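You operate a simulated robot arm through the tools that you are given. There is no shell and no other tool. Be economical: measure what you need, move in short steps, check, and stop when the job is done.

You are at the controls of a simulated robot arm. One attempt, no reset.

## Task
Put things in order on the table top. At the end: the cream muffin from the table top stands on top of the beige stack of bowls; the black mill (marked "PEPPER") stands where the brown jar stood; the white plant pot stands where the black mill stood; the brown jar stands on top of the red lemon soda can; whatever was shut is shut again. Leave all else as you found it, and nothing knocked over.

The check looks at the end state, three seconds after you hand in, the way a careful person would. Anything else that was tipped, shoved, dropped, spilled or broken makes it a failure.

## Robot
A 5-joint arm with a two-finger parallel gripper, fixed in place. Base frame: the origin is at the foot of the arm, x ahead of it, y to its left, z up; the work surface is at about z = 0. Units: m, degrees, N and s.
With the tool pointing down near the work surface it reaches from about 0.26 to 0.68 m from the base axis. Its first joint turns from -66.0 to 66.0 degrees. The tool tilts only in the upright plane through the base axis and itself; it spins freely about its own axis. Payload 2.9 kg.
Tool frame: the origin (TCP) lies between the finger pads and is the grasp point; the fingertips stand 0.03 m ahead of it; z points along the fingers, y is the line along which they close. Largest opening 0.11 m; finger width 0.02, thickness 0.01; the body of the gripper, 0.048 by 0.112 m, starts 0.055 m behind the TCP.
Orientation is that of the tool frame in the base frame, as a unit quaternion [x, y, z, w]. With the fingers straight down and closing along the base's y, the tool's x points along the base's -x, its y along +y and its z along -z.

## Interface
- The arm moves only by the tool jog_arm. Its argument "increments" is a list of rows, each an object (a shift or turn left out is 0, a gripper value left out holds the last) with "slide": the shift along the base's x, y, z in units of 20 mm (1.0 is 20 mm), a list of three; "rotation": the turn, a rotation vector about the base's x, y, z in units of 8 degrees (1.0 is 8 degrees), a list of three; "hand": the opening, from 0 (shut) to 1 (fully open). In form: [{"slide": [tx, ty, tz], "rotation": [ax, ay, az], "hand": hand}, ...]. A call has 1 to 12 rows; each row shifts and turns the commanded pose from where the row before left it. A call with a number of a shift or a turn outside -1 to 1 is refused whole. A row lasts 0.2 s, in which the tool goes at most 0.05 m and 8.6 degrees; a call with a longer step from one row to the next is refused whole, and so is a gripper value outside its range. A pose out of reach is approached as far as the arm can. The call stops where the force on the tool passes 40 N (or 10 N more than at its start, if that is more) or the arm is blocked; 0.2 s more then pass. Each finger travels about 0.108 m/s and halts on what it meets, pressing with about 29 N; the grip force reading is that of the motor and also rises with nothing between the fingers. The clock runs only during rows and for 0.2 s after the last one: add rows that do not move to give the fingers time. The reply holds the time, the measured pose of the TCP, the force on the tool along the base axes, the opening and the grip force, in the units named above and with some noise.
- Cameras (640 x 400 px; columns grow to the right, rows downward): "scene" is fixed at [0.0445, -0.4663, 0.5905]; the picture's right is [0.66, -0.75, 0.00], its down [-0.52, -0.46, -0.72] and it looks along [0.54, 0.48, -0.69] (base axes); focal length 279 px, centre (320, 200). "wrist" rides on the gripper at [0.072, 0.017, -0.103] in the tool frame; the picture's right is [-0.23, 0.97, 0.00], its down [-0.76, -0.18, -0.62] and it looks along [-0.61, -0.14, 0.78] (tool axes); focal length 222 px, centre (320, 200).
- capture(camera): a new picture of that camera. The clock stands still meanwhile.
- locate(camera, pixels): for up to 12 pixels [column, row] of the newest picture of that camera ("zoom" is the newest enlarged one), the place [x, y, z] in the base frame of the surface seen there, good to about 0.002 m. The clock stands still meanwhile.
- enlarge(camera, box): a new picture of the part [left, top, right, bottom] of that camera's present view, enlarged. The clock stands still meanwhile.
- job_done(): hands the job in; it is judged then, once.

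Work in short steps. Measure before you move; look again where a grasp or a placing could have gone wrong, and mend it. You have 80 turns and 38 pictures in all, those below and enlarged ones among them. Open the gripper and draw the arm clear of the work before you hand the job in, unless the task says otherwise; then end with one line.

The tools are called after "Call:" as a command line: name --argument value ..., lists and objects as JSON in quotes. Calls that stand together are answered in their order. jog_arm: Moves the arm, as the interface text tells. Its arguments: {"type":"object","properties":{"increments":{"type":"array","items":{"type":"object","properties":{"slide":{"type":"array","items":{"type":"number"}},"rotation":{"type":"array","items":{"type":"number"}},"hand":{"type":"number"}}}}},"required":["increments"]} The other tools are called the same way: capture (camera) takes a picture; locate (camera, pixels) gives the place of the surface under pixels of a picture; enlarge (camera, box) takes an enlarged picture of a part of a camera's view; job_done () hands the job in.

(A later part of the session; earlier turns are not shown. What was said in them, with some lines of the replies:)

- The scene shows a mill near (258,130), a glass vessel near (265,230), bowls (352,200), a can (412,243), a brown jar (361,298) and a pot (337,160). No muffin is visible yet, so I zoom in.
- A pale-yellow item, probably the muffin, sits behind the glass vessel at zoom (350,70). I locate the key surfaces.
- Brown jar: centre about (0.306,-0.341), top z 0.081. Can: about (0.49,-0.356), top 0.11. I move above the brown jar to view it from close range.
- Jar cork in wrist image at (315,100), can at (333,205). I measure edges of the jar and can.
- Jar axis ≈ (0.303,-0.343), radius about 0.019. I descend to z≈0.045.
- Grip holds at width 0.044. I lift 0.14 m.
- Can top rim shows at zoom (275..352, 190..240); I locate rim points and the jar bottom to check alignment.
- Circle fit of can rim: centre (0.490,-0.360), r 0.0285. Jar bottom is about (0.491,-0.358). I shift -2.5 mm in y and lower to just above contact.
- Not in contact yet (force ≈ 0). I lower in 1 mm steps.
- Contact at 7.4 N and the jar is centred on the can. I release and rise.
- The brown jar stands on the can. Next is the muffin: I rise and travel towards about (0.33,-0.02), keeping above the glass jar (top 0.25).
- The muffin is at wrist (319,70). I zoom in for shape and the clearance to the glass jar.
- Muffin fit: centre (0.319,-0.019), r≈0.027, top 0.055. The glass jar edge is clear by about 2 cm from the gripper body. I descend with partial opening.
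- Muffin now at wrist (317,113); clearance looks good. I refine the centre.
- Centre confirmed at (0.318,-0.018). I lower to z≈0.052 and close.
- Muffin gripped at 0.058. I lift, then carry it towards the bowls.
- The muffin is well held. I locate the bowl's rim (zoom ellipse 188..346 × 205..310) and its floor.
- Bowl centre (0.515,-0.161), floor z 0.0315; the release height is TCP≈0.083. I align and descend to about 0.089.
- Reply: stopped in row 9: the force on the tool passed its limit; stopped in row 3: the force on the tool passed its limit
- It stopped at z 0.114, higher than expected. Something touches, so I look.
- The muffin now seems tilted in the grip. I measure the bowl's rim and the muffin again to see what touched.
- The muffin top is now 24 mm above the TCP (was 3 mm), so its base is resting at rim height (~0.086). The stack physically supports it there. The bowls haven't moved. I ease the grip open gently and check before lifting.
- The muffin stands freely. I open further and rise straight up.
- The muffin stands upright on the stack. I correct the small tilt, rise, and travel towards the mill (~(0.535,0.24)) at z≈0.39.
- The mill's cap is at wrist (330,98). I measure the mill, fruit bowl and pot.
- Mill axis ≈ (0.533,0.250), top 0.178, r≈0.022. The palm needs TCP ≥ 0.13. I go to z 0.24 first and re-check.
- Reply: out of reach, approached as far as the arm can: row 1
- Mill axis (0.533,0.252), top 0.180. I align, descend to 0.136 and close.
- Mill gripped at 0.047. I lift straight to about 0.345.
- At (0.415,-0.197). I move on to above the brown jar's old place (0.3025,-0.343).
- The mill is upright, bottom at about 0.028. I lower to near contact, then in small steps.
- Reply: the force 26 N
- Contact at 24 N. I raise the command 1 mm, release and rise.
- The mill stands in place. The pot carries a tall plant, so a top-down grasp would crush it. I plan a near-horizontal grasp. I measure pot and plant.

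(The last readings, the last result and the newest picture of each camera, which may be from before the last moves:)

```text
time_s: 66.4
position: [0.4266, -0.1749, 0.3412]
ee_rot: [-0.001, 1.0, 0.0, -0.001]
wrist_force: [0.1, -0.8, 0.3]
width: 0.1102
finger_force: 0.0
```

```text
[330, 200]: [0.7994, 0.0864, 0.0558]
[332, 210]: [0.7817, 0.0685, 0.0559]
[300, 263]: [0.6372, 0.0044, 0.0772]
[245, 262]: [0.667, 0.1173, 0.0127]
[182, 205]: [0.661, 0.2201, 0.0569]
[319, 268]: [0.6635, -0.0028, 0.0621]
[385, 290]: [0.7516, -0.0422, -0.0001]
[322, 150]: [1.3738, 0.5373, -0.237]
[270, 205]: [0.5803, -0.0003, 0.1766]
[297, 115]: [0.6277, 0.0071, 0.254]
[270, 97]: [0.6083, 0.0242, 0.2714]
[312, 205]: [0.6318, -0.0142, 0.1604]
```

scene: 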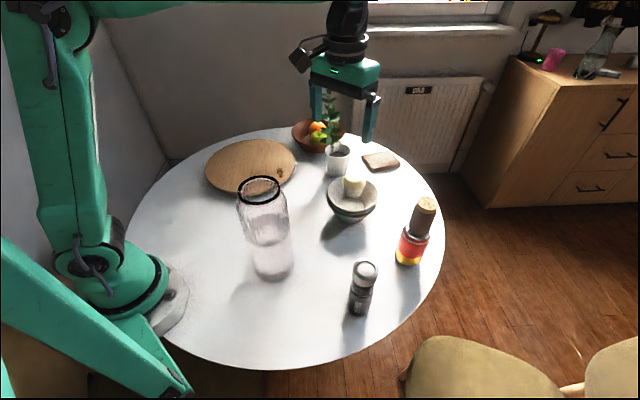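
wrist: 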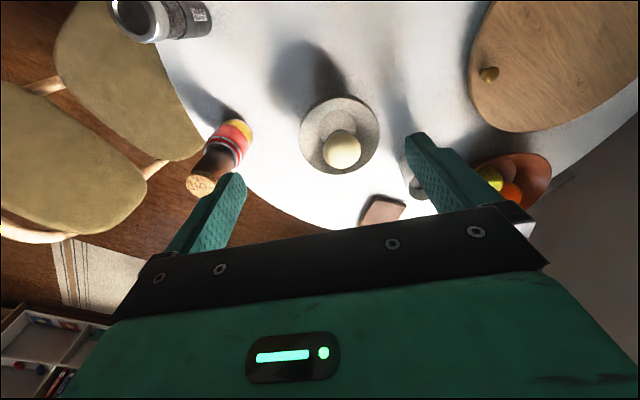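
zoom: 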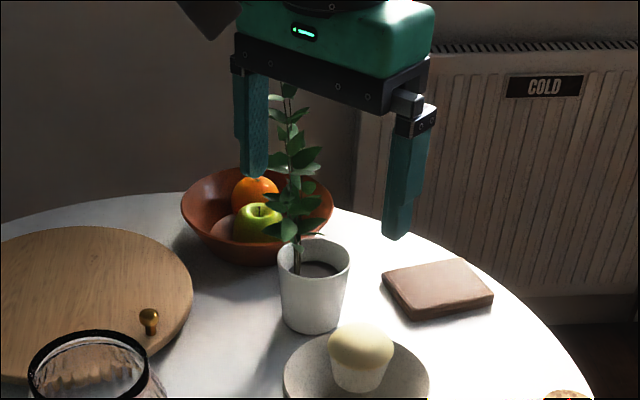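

Pot axis ≈ (0.643,-0.010), r≈0.037, height 0.085; leaves reach to x≈0.58 at z 0.15–0.18 and up to 0.27. I'll spin the tool 180° (camera on top), tilt to 80°, and approach horizontally. First, move to (0.45,-0.007) while spinning.

Call:
jog_arm --increments '[{"slide": [0.1, 0.7, 0.1], "rotation": [0, 0, 1]}, {"slide": [0.1, 0.7, 0.1], "rotation": [0, 0, 1]}, {"slide": [0.1, 0.7, 0.1], "rotation": [0, 0, 1]}, {"slide": [0.1, 0.7, 0.1], "rotation": [0, 0, 1]}, {"slide": [0.1, 0.7, 0.1], "rotation": [0, 0, 1]}, {"slide": [0.1, 0.7, 0.1], "rotation": [0, 0, 1]}, {"slide": [0.1, 0.7, 0], "rotation": [0, 0, 1]}, {"slide": [0.1, 0.7, 0], "rotation": [0, 0, 1]}, {"slide": [0.1, 0.7, 0], "rotation": [0, 0, 1]}, {"slide": [0.1, 0.7, 0], "rotation": [0, 0, 1]}, {"slide": [0.1, 0.7, 0], "rotation": [0, 0, 1]}, {"slide": [0.1, 0.7, 0], "rotation": [0, 0, 1]}]'

Call:
jog_arm --increments '[{"rotation": [0, 0, 1]}, {"rotation": [0, 0, 1]}, {"rotation": [0, 0, 1]}, {"rotation": [0, 0, 1]}, {"rotation": [0, 0, 1]}, {"rotation": [0, 0, 1]}, {"rotation": [0, 0, 1]}, {"rotation": [0, 0, 1]}, {"rotation": [0, 0, 1]}, {"rotation": [0, 0, 1]}, {"rotation": [0, 0, 0.388], "hand": 0.87}, {}]'

```text
time_s: 69.0
position: [0.4485, -0.0039, 0.3535]
ee_rot: [0.744, -0.668, 0.0, 0.0]
wrist_force: [0.3, -0.1, -0.4]
width: 0.11
finger_force: 0.0
```

```text
time_s: 71.6
position: [0.4474, 0.0473, 0.3545]
ee_rot: [1.0, -0.012, 0.0, 0.0]
wrist_force: [-0.3, 0.3, 0.8]
width: 0.0956
finger_force: 0.0
out of reach, approached as far as the arm can: row 10, 11
```

Joint 5 hit a limit near 172°, so the camera-up variant isn't available. With a 55° tilt, camera-down also clears the table (about 3 cm) and the leaves (about 2 cm). So I unspin back.

Call:
jog_arm --increments '[{"rotation": [0, 0, -1]}, {"rotation": [0, 0, -1]}, {"rotation": [0, 0, -1]}, {"rotation": [0, 0, -1]}, {"rotation": [0, 0, -1]}, {"rotation": [0, 0, -1]}, {"rotation": [0, 0, -1]}, {"rotation": [0, 0, -1]}, {"rotation": [0, 0, -1]}, {"rotation": [0, 0, -1]}, {"rotation": [0, 0, -1]}, {}]'

Call:
jog_arm --increments '[{"rotation": [0, 0, -1]}, {"rotation": [0, 0, -1]}, {"rotation": [0, 0, -1]}, {"rotation": [0, 0, -1]}, {"rotation": [0, 0, -1]}, {"rotation": [0, 0, -1]}, {"rotation": [0, 0, -1]}, {"rotation": [0, 0, -1]}, {"rotation": [0, 0, -1]}, {"rotation": [0, 0, -1]}, {"rotation": [0, 0, -1]}, {"rotation": [0, 0, -0.5]}]'

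```text
time_s: 74.2
position: [0.4466, 0.0489, 0.3525]
ee_rot: [0.713, -0.701, 0.0, 0.0]
wrist_force: [0.0, -0.1, -0.6]
width: 0.0953
finger_force: 0.0
```

```text
time_s: 76.8
position: [0.4477, 0.0476, 0.3538]
ee_rot: [0.009, 1.0, 0.0, 0.0]
wrist_force: [-0.8, 0.4, -0.3]
width: 0.0957
finger_force: 0.1
```

Orientation restored. I move y to -0.007 and tilt 55° in the arm's plane.

Call:
jog_arm --increments '[{"slide": [0, -0.91, 0]}, {"slide": [0, -0.91, 0]}, {"slide": [0, -0.91, 0]}, {}, {"rotation": [-0.0154, -0.982, 0]}, {"rotation": [-0.0154, -0.982, 0]}, {"rotation": [-0.0154, -0.982, 0]}, {"rotation": [-0.0154, -0.982, 0]}, {"rotation": [-0.0154, -0.982, 0]}, {"rotation": [-0.0154, -0.982, 0]}, {"rotation": [-0.0154, -0.982, 0]}, {}]'

Call:
capture --camera "wrist"

```text
time_s: 79.4
position: [0.446, -0.0054, 0.3536]
ee_rot: [0.007, 0.887, -0.003, 0.462]
wrist_force: [0.9, -0.3, 0.5]
width: 0.0958
finger_force: 0.1
```

```text
8 pictures are left
```

wrist: 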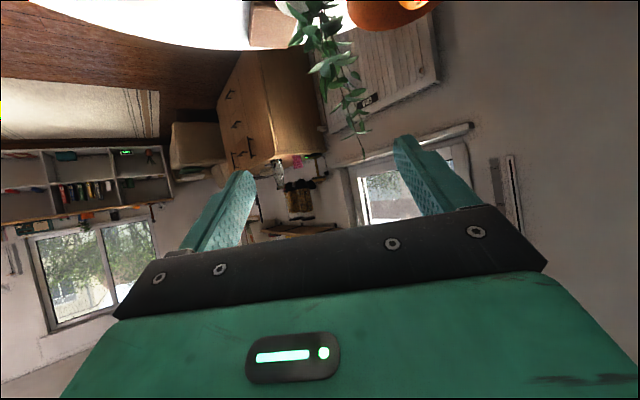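

Tilt is 55° as planned. I descend towards x 0.51 and z≈0.11, then look.

Call:
jog_arm --increments '[{"slide": [0.27, -0.01, -1]}, {"slide": [0.27, -0.01, -1]}, {"slide": [0.27, -0.01, -1]}, {"slide": [0.27, -0.01, -1]}, {"slide": [0.27, -0.01, -1]}, {"slide": [0.27, -0.01, -1]}, {"slide": [0.27, -0.01, -1]}, {"slide": [0.27, -0.01, -1]}, {"slide": [0.27, -0.01, -1]}, {"slide": [0.27, -0.01, -1]}, {"slide": [0.27, -0.01, -1]}, {"slide": [0.27, -0.01, -1]}]'

Call:
capture --camera "wrist"

Call:
capture --camera "scene"

```text
time_s: 82.0
position: [0.5131, -0.0103, 0.1142]
ee_rot: [0.008, 0.887, -0.005, 0.462]
wrist_force: [-0.4, 0.6, 0.3]
width: 0.0957
finger_force: 0.1
```

```text
7 pictures are left
```

wrist: 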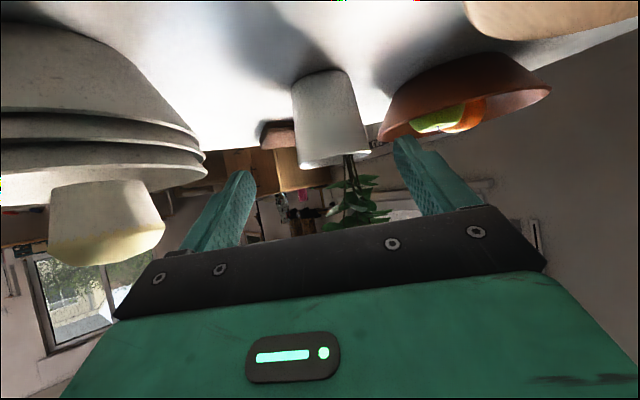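

```text
6 pictures are left
```

scene: 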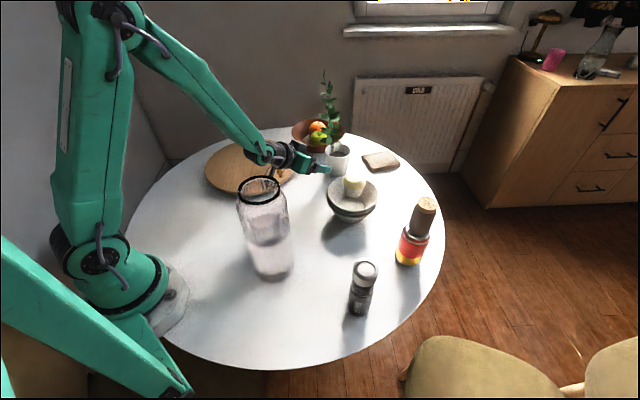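

The pot is ahead at wrist (330,120). I measure it from here.

Call:
locate --camera "wrist" --pixels '[[296, 110], [330, 110], [362, 110], [300, 155], [335, 160], [367, 148], [298, 80], [325, 72], [350, 75], [345, 165], [200, 160], [380, 135]]'

```text
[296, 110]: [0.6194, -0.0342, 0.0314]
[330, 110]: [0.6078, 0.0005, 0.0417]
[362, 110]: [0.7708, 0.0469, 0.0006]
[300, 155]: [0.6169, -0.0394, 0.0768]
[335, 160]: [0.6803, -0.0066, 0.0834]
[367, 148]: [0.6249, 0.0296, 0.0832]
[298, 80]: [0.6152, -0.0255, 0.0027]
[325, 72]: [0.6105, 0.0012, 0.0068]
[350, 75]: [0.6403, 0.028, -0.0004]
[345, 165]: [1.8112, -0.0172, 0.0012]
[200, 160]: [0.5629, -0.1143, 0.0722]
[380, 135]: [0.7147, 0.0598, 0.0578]
```

Refined pot axis ≈ (0.643,-0.0075). I descend to z 0.055, then advance to x 0.633.

Call:
jog_arm --increments '[{"slide": [0, 0.05, -0.95]}, {"slide": [0, 0.05, -1]}, {"slide": [0, 0, -1]}, {}, {"slide": [0.7, 0, 0]}, {"slide": [0.9, 0, 0]}, {"slide": [0.9, 0, 0]}, {"slide": [0.9, 0, 0]}, {"slide": [0.9, 0, 0]}, {"slide": [0.8, 0, 0]}, {"slide": [0.5, 0, 0]}, {}]'

```text
time_s: 84.6
position: [0.6246, -0.0062, 0.0544]
ee_rot: [0.006, 0.887, -0.002, 0.462]
wrist_force: [-0.4, 0.3, 0.3]
width: 0.0957
finger_force: 0.1
```

At x 0.6246 with no contact. I advance the last 8 mm and check.

Call:
jog_arm --increments '[{"slide": [0.4, -0.03, 0]}, {}]'

Call:
enlarge --camera "scene" --box '[240, 60, 400, 220]'

```text
time_s: 85.2
position: [0.6339, -0.0081, 0.0536]
ee_rot: [0.006, 0.887, -0.003, 0.462]
wrist_force: [-0.2, 0.1, -0.4]
width: 0.0958
finger_force: 0.0
```

```text
2.50 times, centred on (320, 140) of scene
```

zoom: 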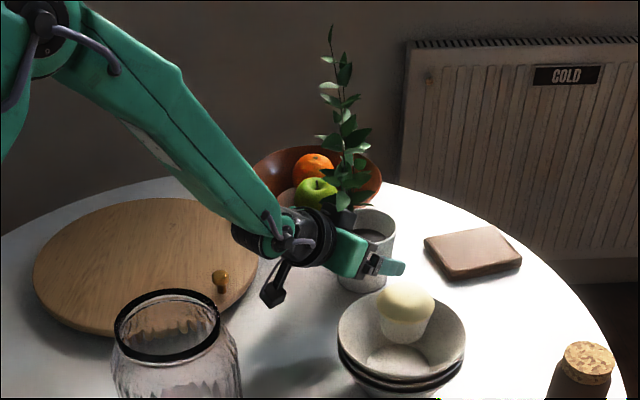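

Fingers straddle the pot and the plant is clear. I close on it.

Call:
jog_arm --increments '[{"hand": 0.75}, {"hand": 0.65}, {"hand": 0.55}, {"hand": 0.55}, {}]'

```text
time_s: 86.4
position: [0.6317, -0.0068, 0.0534]
ee_rot: [0.007, 0.887, -0.003, 0.461]
wrist_force: [0.3, 1.3, 0.3]
width: 0.0775
finger_force: 28.8
```

Gripped at 0.0775. I lift 0.10 m and retract to r≈0.579.

Call:
jog_arm --increments '[{"slide": [0, 0, 0.3]}, {"slide": [0, 0, 0.7]}, {"slide": [0, 0, 0.9]}, {"slide": [0, 0, 0.9]}, {"slide": [0, 0, 0.9]}, {"slide": [0, 0, 0.9]}, {"slide": [0, 0, 0.4]}, {"slide": [-0.6, 0, 0]}, {"slide": [-0.8, 0, 0]}, {"slide": [-0.8, 0, 0]}, {"slide": [-0.5, 0, 0]}, {}]'

Call:
capture --camera "scene"

```text
time_s: 89.0
position: [0.5786, -0.008, 0.153]
ee_rot: [0.007, 0.887, -0.004, 0.462]
wrist_force: [0.8, -0.9, -3.9]
width: 0.0777
finger_force: 29.3
```

```text
4 pictures are left
```

scene: 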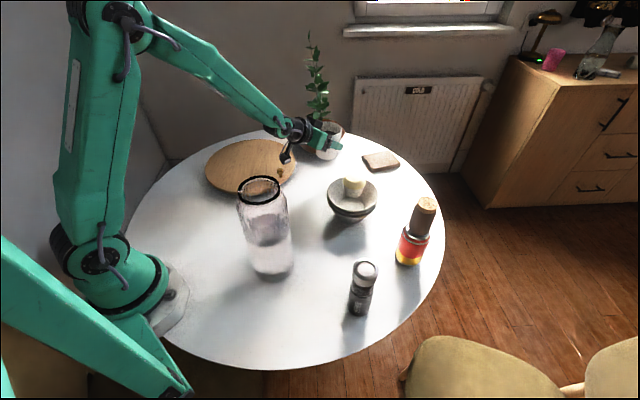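

The pot is lifted upright. I swing along the arc to azimuth 25.3° with matching yaw.

Call:
jog_arm --increments '[{"slide": [-0.004, 0.937, 0], "rotation": [0, 0, 0.2318]}, {"slide": [-0.034, 0.936, 0], "rotation": [0, 0, 0.2318]}, {"slide": [-0.064, 0.935, 0], "rotation": [0, 0, 0.2318]}, {"slide": [-0.0945, 0.932, 0], "rotation": [0, 0, 0.2318]}, {"slide": [-0.1246, 0.929, 0], "rotation": [0, 0, 0.2318]}, {"slide": [-0.1546, 0.924, 0], "rotation": [0, 0, 0.2318]}, {"slide": [-0.1844, 0.919, 0], "rotation": [0, 0, 0.2318]}]'

Call:
jog_arm --increments '[{"slide": [-0.214, 0.912, 0], "rotation": [0, 0, 0.2318]}, {"slide": [-0.2435, 0.905, 0], "rotation": [0, 0, 0.2318]}, {"slide": [-0.2725, 0.8965, 0], "rotation": [0, 0, 0.2318]}, {"slide": [-0.3015, 0.887, 0], "rotation": [0, 0, 0.2318]}, {"slide": [-0.33, 0.877, 0], "rotation": [0, 0, 0.2318]}, {"slide": [-0.358, 0.866, 0], "rotation": [0, 0, 0.2318]}, {"slide": [-0.386, 0.854, 0], "rotation": [0, 0, 0.2318]}, {}]'

```text
time_s: 90.6
position: [0.5647, 0.1236, 0.1541]
ee_rot: [-0.095, 0.882, 0.051, 0.46]
wrist_force: [-0.5, 0.3, -3.8]
width: 0.0774
finger_force: 29.7
```

```text
time_s: 92.4
position: [0.5217, 0.2455, 0.1547]
ee_rot: [-0.193, 0.866, 0.101, 0.451]
wrist_force: [0.3, 0.4, -2.5]
width: 0.0777
finger_force: 29.1
```

At (0.522,0.246). I check the pot's position over the spot with one enlarged picture.

Call:
enlarge --camera "scene" --box '[190, 50, 350, 210]'

```text
2.50 times, centred on (270, 130) of scene
```

zoom: 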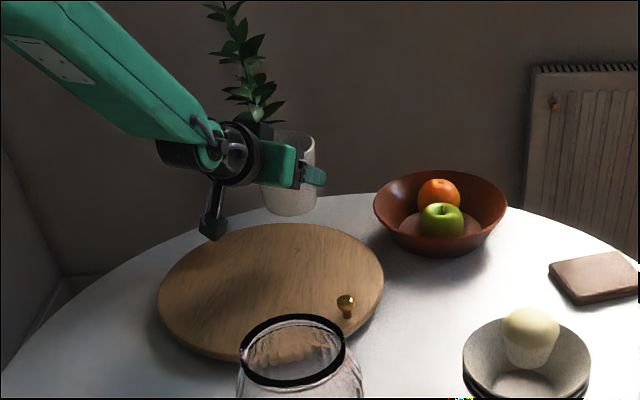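

Call:
locate --camera "zoom" --pixels '[[314, 140], [305, 134], [295, 131], [314, 160], [290, 213], [300, 211], [275, 211], [311, 205], [290, 200], [313, 195], [383, 270], [270, 224]]'

```text
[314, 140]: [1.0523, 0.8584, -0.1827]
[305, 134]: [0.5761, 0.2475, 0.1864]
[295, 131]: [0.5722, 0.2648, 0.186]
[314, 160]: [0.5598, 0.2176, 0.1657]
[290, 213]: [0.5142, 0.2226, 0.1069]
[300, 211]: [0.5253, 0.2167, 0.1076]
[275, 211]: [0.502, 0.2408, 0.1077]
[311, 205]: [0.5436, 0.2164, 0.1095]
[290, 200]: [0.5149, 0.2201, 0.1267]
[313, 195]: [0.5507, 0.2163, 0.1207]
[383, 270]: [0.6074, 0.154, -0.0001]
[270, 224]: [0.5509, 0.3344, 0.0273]
```

Pot bottom centre fit ≈ (0.534,0.248); target (0.533,0.2515). I correct by (-1,+3.5) mm and lower to just above the board.

Call:
jog_arm --increments '[{"slide": [-0.05, 0.17, 0]}, {"slide": [0, 0, -0.6]}, {"slide": [0, 0, -0.8]}, {"slide": [0, 0, -0.8]}, {"slide": [0, 0, -0.6]}, {"slide": [0, 0, -0.45]}, {}]'

Call:
jog_arm --increments '[{"slide": [0, 0, -0.06]}, {}]'

Call:
jog_arm --increments '[{"slide": [0, 0, -0.06]}, {}]'

Call:
jog_arm --increments '[{"slide": [0, 0, -0.06]}, {}]'

```text
time_s: 94.0
position: [0.5217, 0.2502, 0.0906]
ee_rot: [-0.194, 0.866, 0.104, 0.45]
wrist_force: [-0.2, 0.5, -3.0]
width: 0.0773
finger_force: 28.6
```

```text
time_s: 94.6
position: [0.5221, 0.2502, 0.0894]
ee_rot: [-0.193, 0.866, 0.103, 0.45]
wrist_force: [0.4, 0.3, -3.8]
width: 0.0777
finger_force: 29.0
```

```text
time_s: 95.2
position: [0.5219, 0.2495, 0.0875]
ee_rot: [-0.194, 0.866, 0.103, 0.45]
wrist_force: [0.2, 0.1, -3.2]
width: 0.0776
finger_force: 29.0
```

```text
time_s: 95.8
position: [0.5217, 0.2501, 0.0859]
ee_rot: [-0.193, 0.866, 0.103, 0.45]
wrist_force: [-0.4, 0.2, -3.2]
width: 0.0774
finger_force: 29.2
```

No contact yet at 0.086 (expected about 0.082). I continue in small steps.

Call:
jog_arm --increments '[{"slide": [0, 0, -0.1]}, {}]'

Call:
jog_arm --increments '[{"slide": [0, 0, -0.05]}, {}]'

Call:
jog_arm --increments '[{"slide": [0, 0, -0.05]}, {}]'

```text
time_s: 96.4
position: [0.5207, 0.2489, 0.0844]
ee_rot: [-0.193, 0.865, 0.103, 0.451]
wrist_force: [0.1, -0.2, -3.4]
width: 0.0776
finger_force: 28.7
```

```text
time_s: 97.0
position: [0.5224, 0.2498, 0.0826]
ee_rot: [-0.194, 0.865, 0.104, 0.45]
wrist_force: [0.2, -0.3, -4.0]
width: 0.0775
finger_force: 29.1
```

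```text
time_s: 97.6
position: [0.521, 0.2503, 0.0832]
ee_rot: [-0.194, 0.866, 0.104, 0.45]
wrist_force: [0.2, -0.1, -2.6]
width: 0.0778
finger_force: 29.0
```

Force is starting to change (−4.0 → −2.6 N). One or two more millimetres.

Call:
jog_arm --increments '[{"slide": [0, 0, -0.05]}, {}]'

Call:
jog_arm --increments '[{"slide": [0, 0, -0.04]}, {}]'

```text
time_s: 98.2
position: [0.5211, 0.2498, 0.0825]
ee_rot: [-0.194, 0.865, 0.104, 0.452]
wrist_force: [-4.1, -0.8, 6.7]
width: 0.0775
finger_force: 29.3
```

```text
time_s: 98.8
position: [0.523, 0.2496, 0.0828]
ee_rot: [-0.194, 0.864, 0.105, 0.452]
wrist_force: [-7.3, -1.0, 15.6]
width: 0.0773
finger_force: 29.1
```

Contact made. I ease up 0.8 mm, open, and back out along the radial direction.

Call:
jog_arm --increments '[{"slide": [0, 0, 0.04]}, {"hand": 0.74}, {"hand": 0.8}, {"hand": 0.88}, {"hand": 0.92}, {}, {"slide": [-0.3, -0.14, 0]}, {"slide": [-0.6, -0.285, 0]}, {"slide": [-0.9, -0.425, 0]}, {"slide": [-0.9, -0.425, 0]}, {"slide": [-0.9, -0.425, 0]}, {"slide": [-0.9, -0.425, 0.2]}]'

Call:
capture --camera "scene"

```text
time_s: 101.4
position: [0.4322, 0.2081, 0.0849]
ee_rot: [-0.194, 0.865, 0.104, 0.451]
wrist_force: [-0.6, -0.3, 0.0]
width: 0.1012
finger_force: 0.0
```

```text
2 pictures are left
```

scene: 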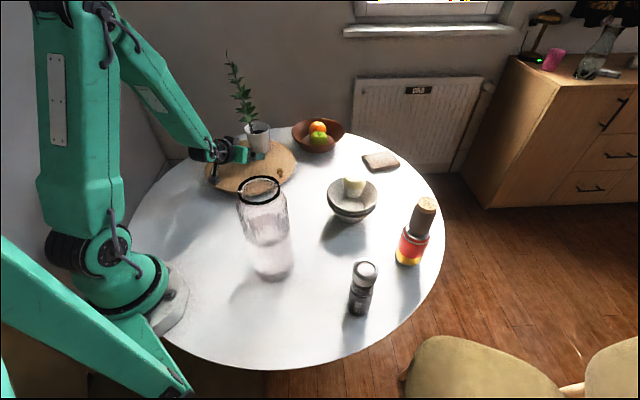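

The pot stands in place. I retract a little more, then rise clear.

Call:
jog_arm --increments '[{"slide": [-0.9, -0.425, 0.3]}, {"slide": [-0.9, -0.425, 0.5]}, {"slide": [-0.4, -0.19, 1]}, {"slide": [0, 0, 1]}, {"slide": [0, 0, 1]}, {"slide": [0, 0, 1]}, {"slide": [0, 0, 1]}, {"slide": [0, 0, 1]}, {"slide": [0, 0, 1]}, {"slide": [0, 0, 1]}, {"slide": [0, 0, 1]}, {"slide": [0, 0, 1]}]'

Call:
capture --camera "scene"

```text
time_s: 104.0
position: [0.3868, 0.1879, 0.3019]
ee_rot: [-0.194, 0.865, 0.105, 0.45]
wrist_force: [0.2, 0.5, 0.1]
width: 0.101
finger_force: 0.1
```

```text
1 pictures are left
```

scene: 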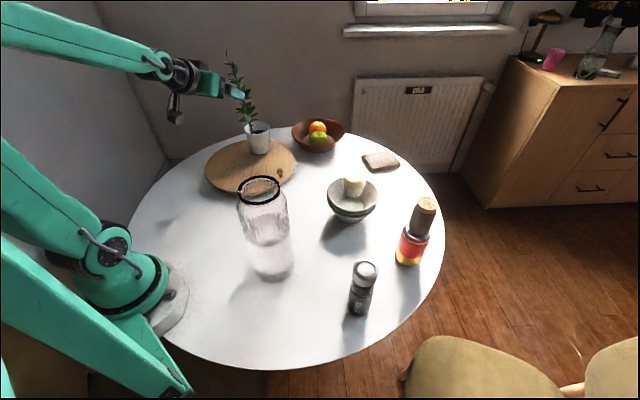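

All objects stand. A quick measurement of the pot, mill, muffin and stacked jar before handing in.

Call:
locate --camera "scene" --pixels '[[247, 130], [256, 134], [270, 128], [259, 152], [266, 150], [249, 149], [364, 270], [359, 313], [354, 182], [424, 203], [280, 171]]'

```text
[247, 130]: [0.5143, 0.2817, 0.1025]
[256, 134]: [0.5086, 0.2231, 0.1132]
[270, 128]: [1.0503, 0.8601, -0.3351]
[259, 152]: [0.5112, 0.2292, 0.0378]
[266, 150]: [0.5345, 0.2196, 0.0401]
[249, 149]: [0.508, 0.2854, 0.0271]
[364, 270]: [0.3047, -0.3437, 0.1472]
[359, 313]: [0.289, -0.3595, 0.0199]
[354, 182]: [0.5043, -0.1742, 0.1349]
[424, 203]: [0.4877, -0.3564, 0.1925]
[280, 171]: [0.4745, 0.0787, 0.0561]
```

The pot (~(0.534,0.252)), mill, muffin and jar are all where they should be, and the board knob is unmoved. I hand in.

Call:
job_done

```text
The job is handed in.
```

The job is handed in: the muffin is on the bowls, the mill is where the brown jar was, the plant pot is where the mill was, and the brown jar is on the can. Nothing was knocked over. Nothing shut had to be opened.
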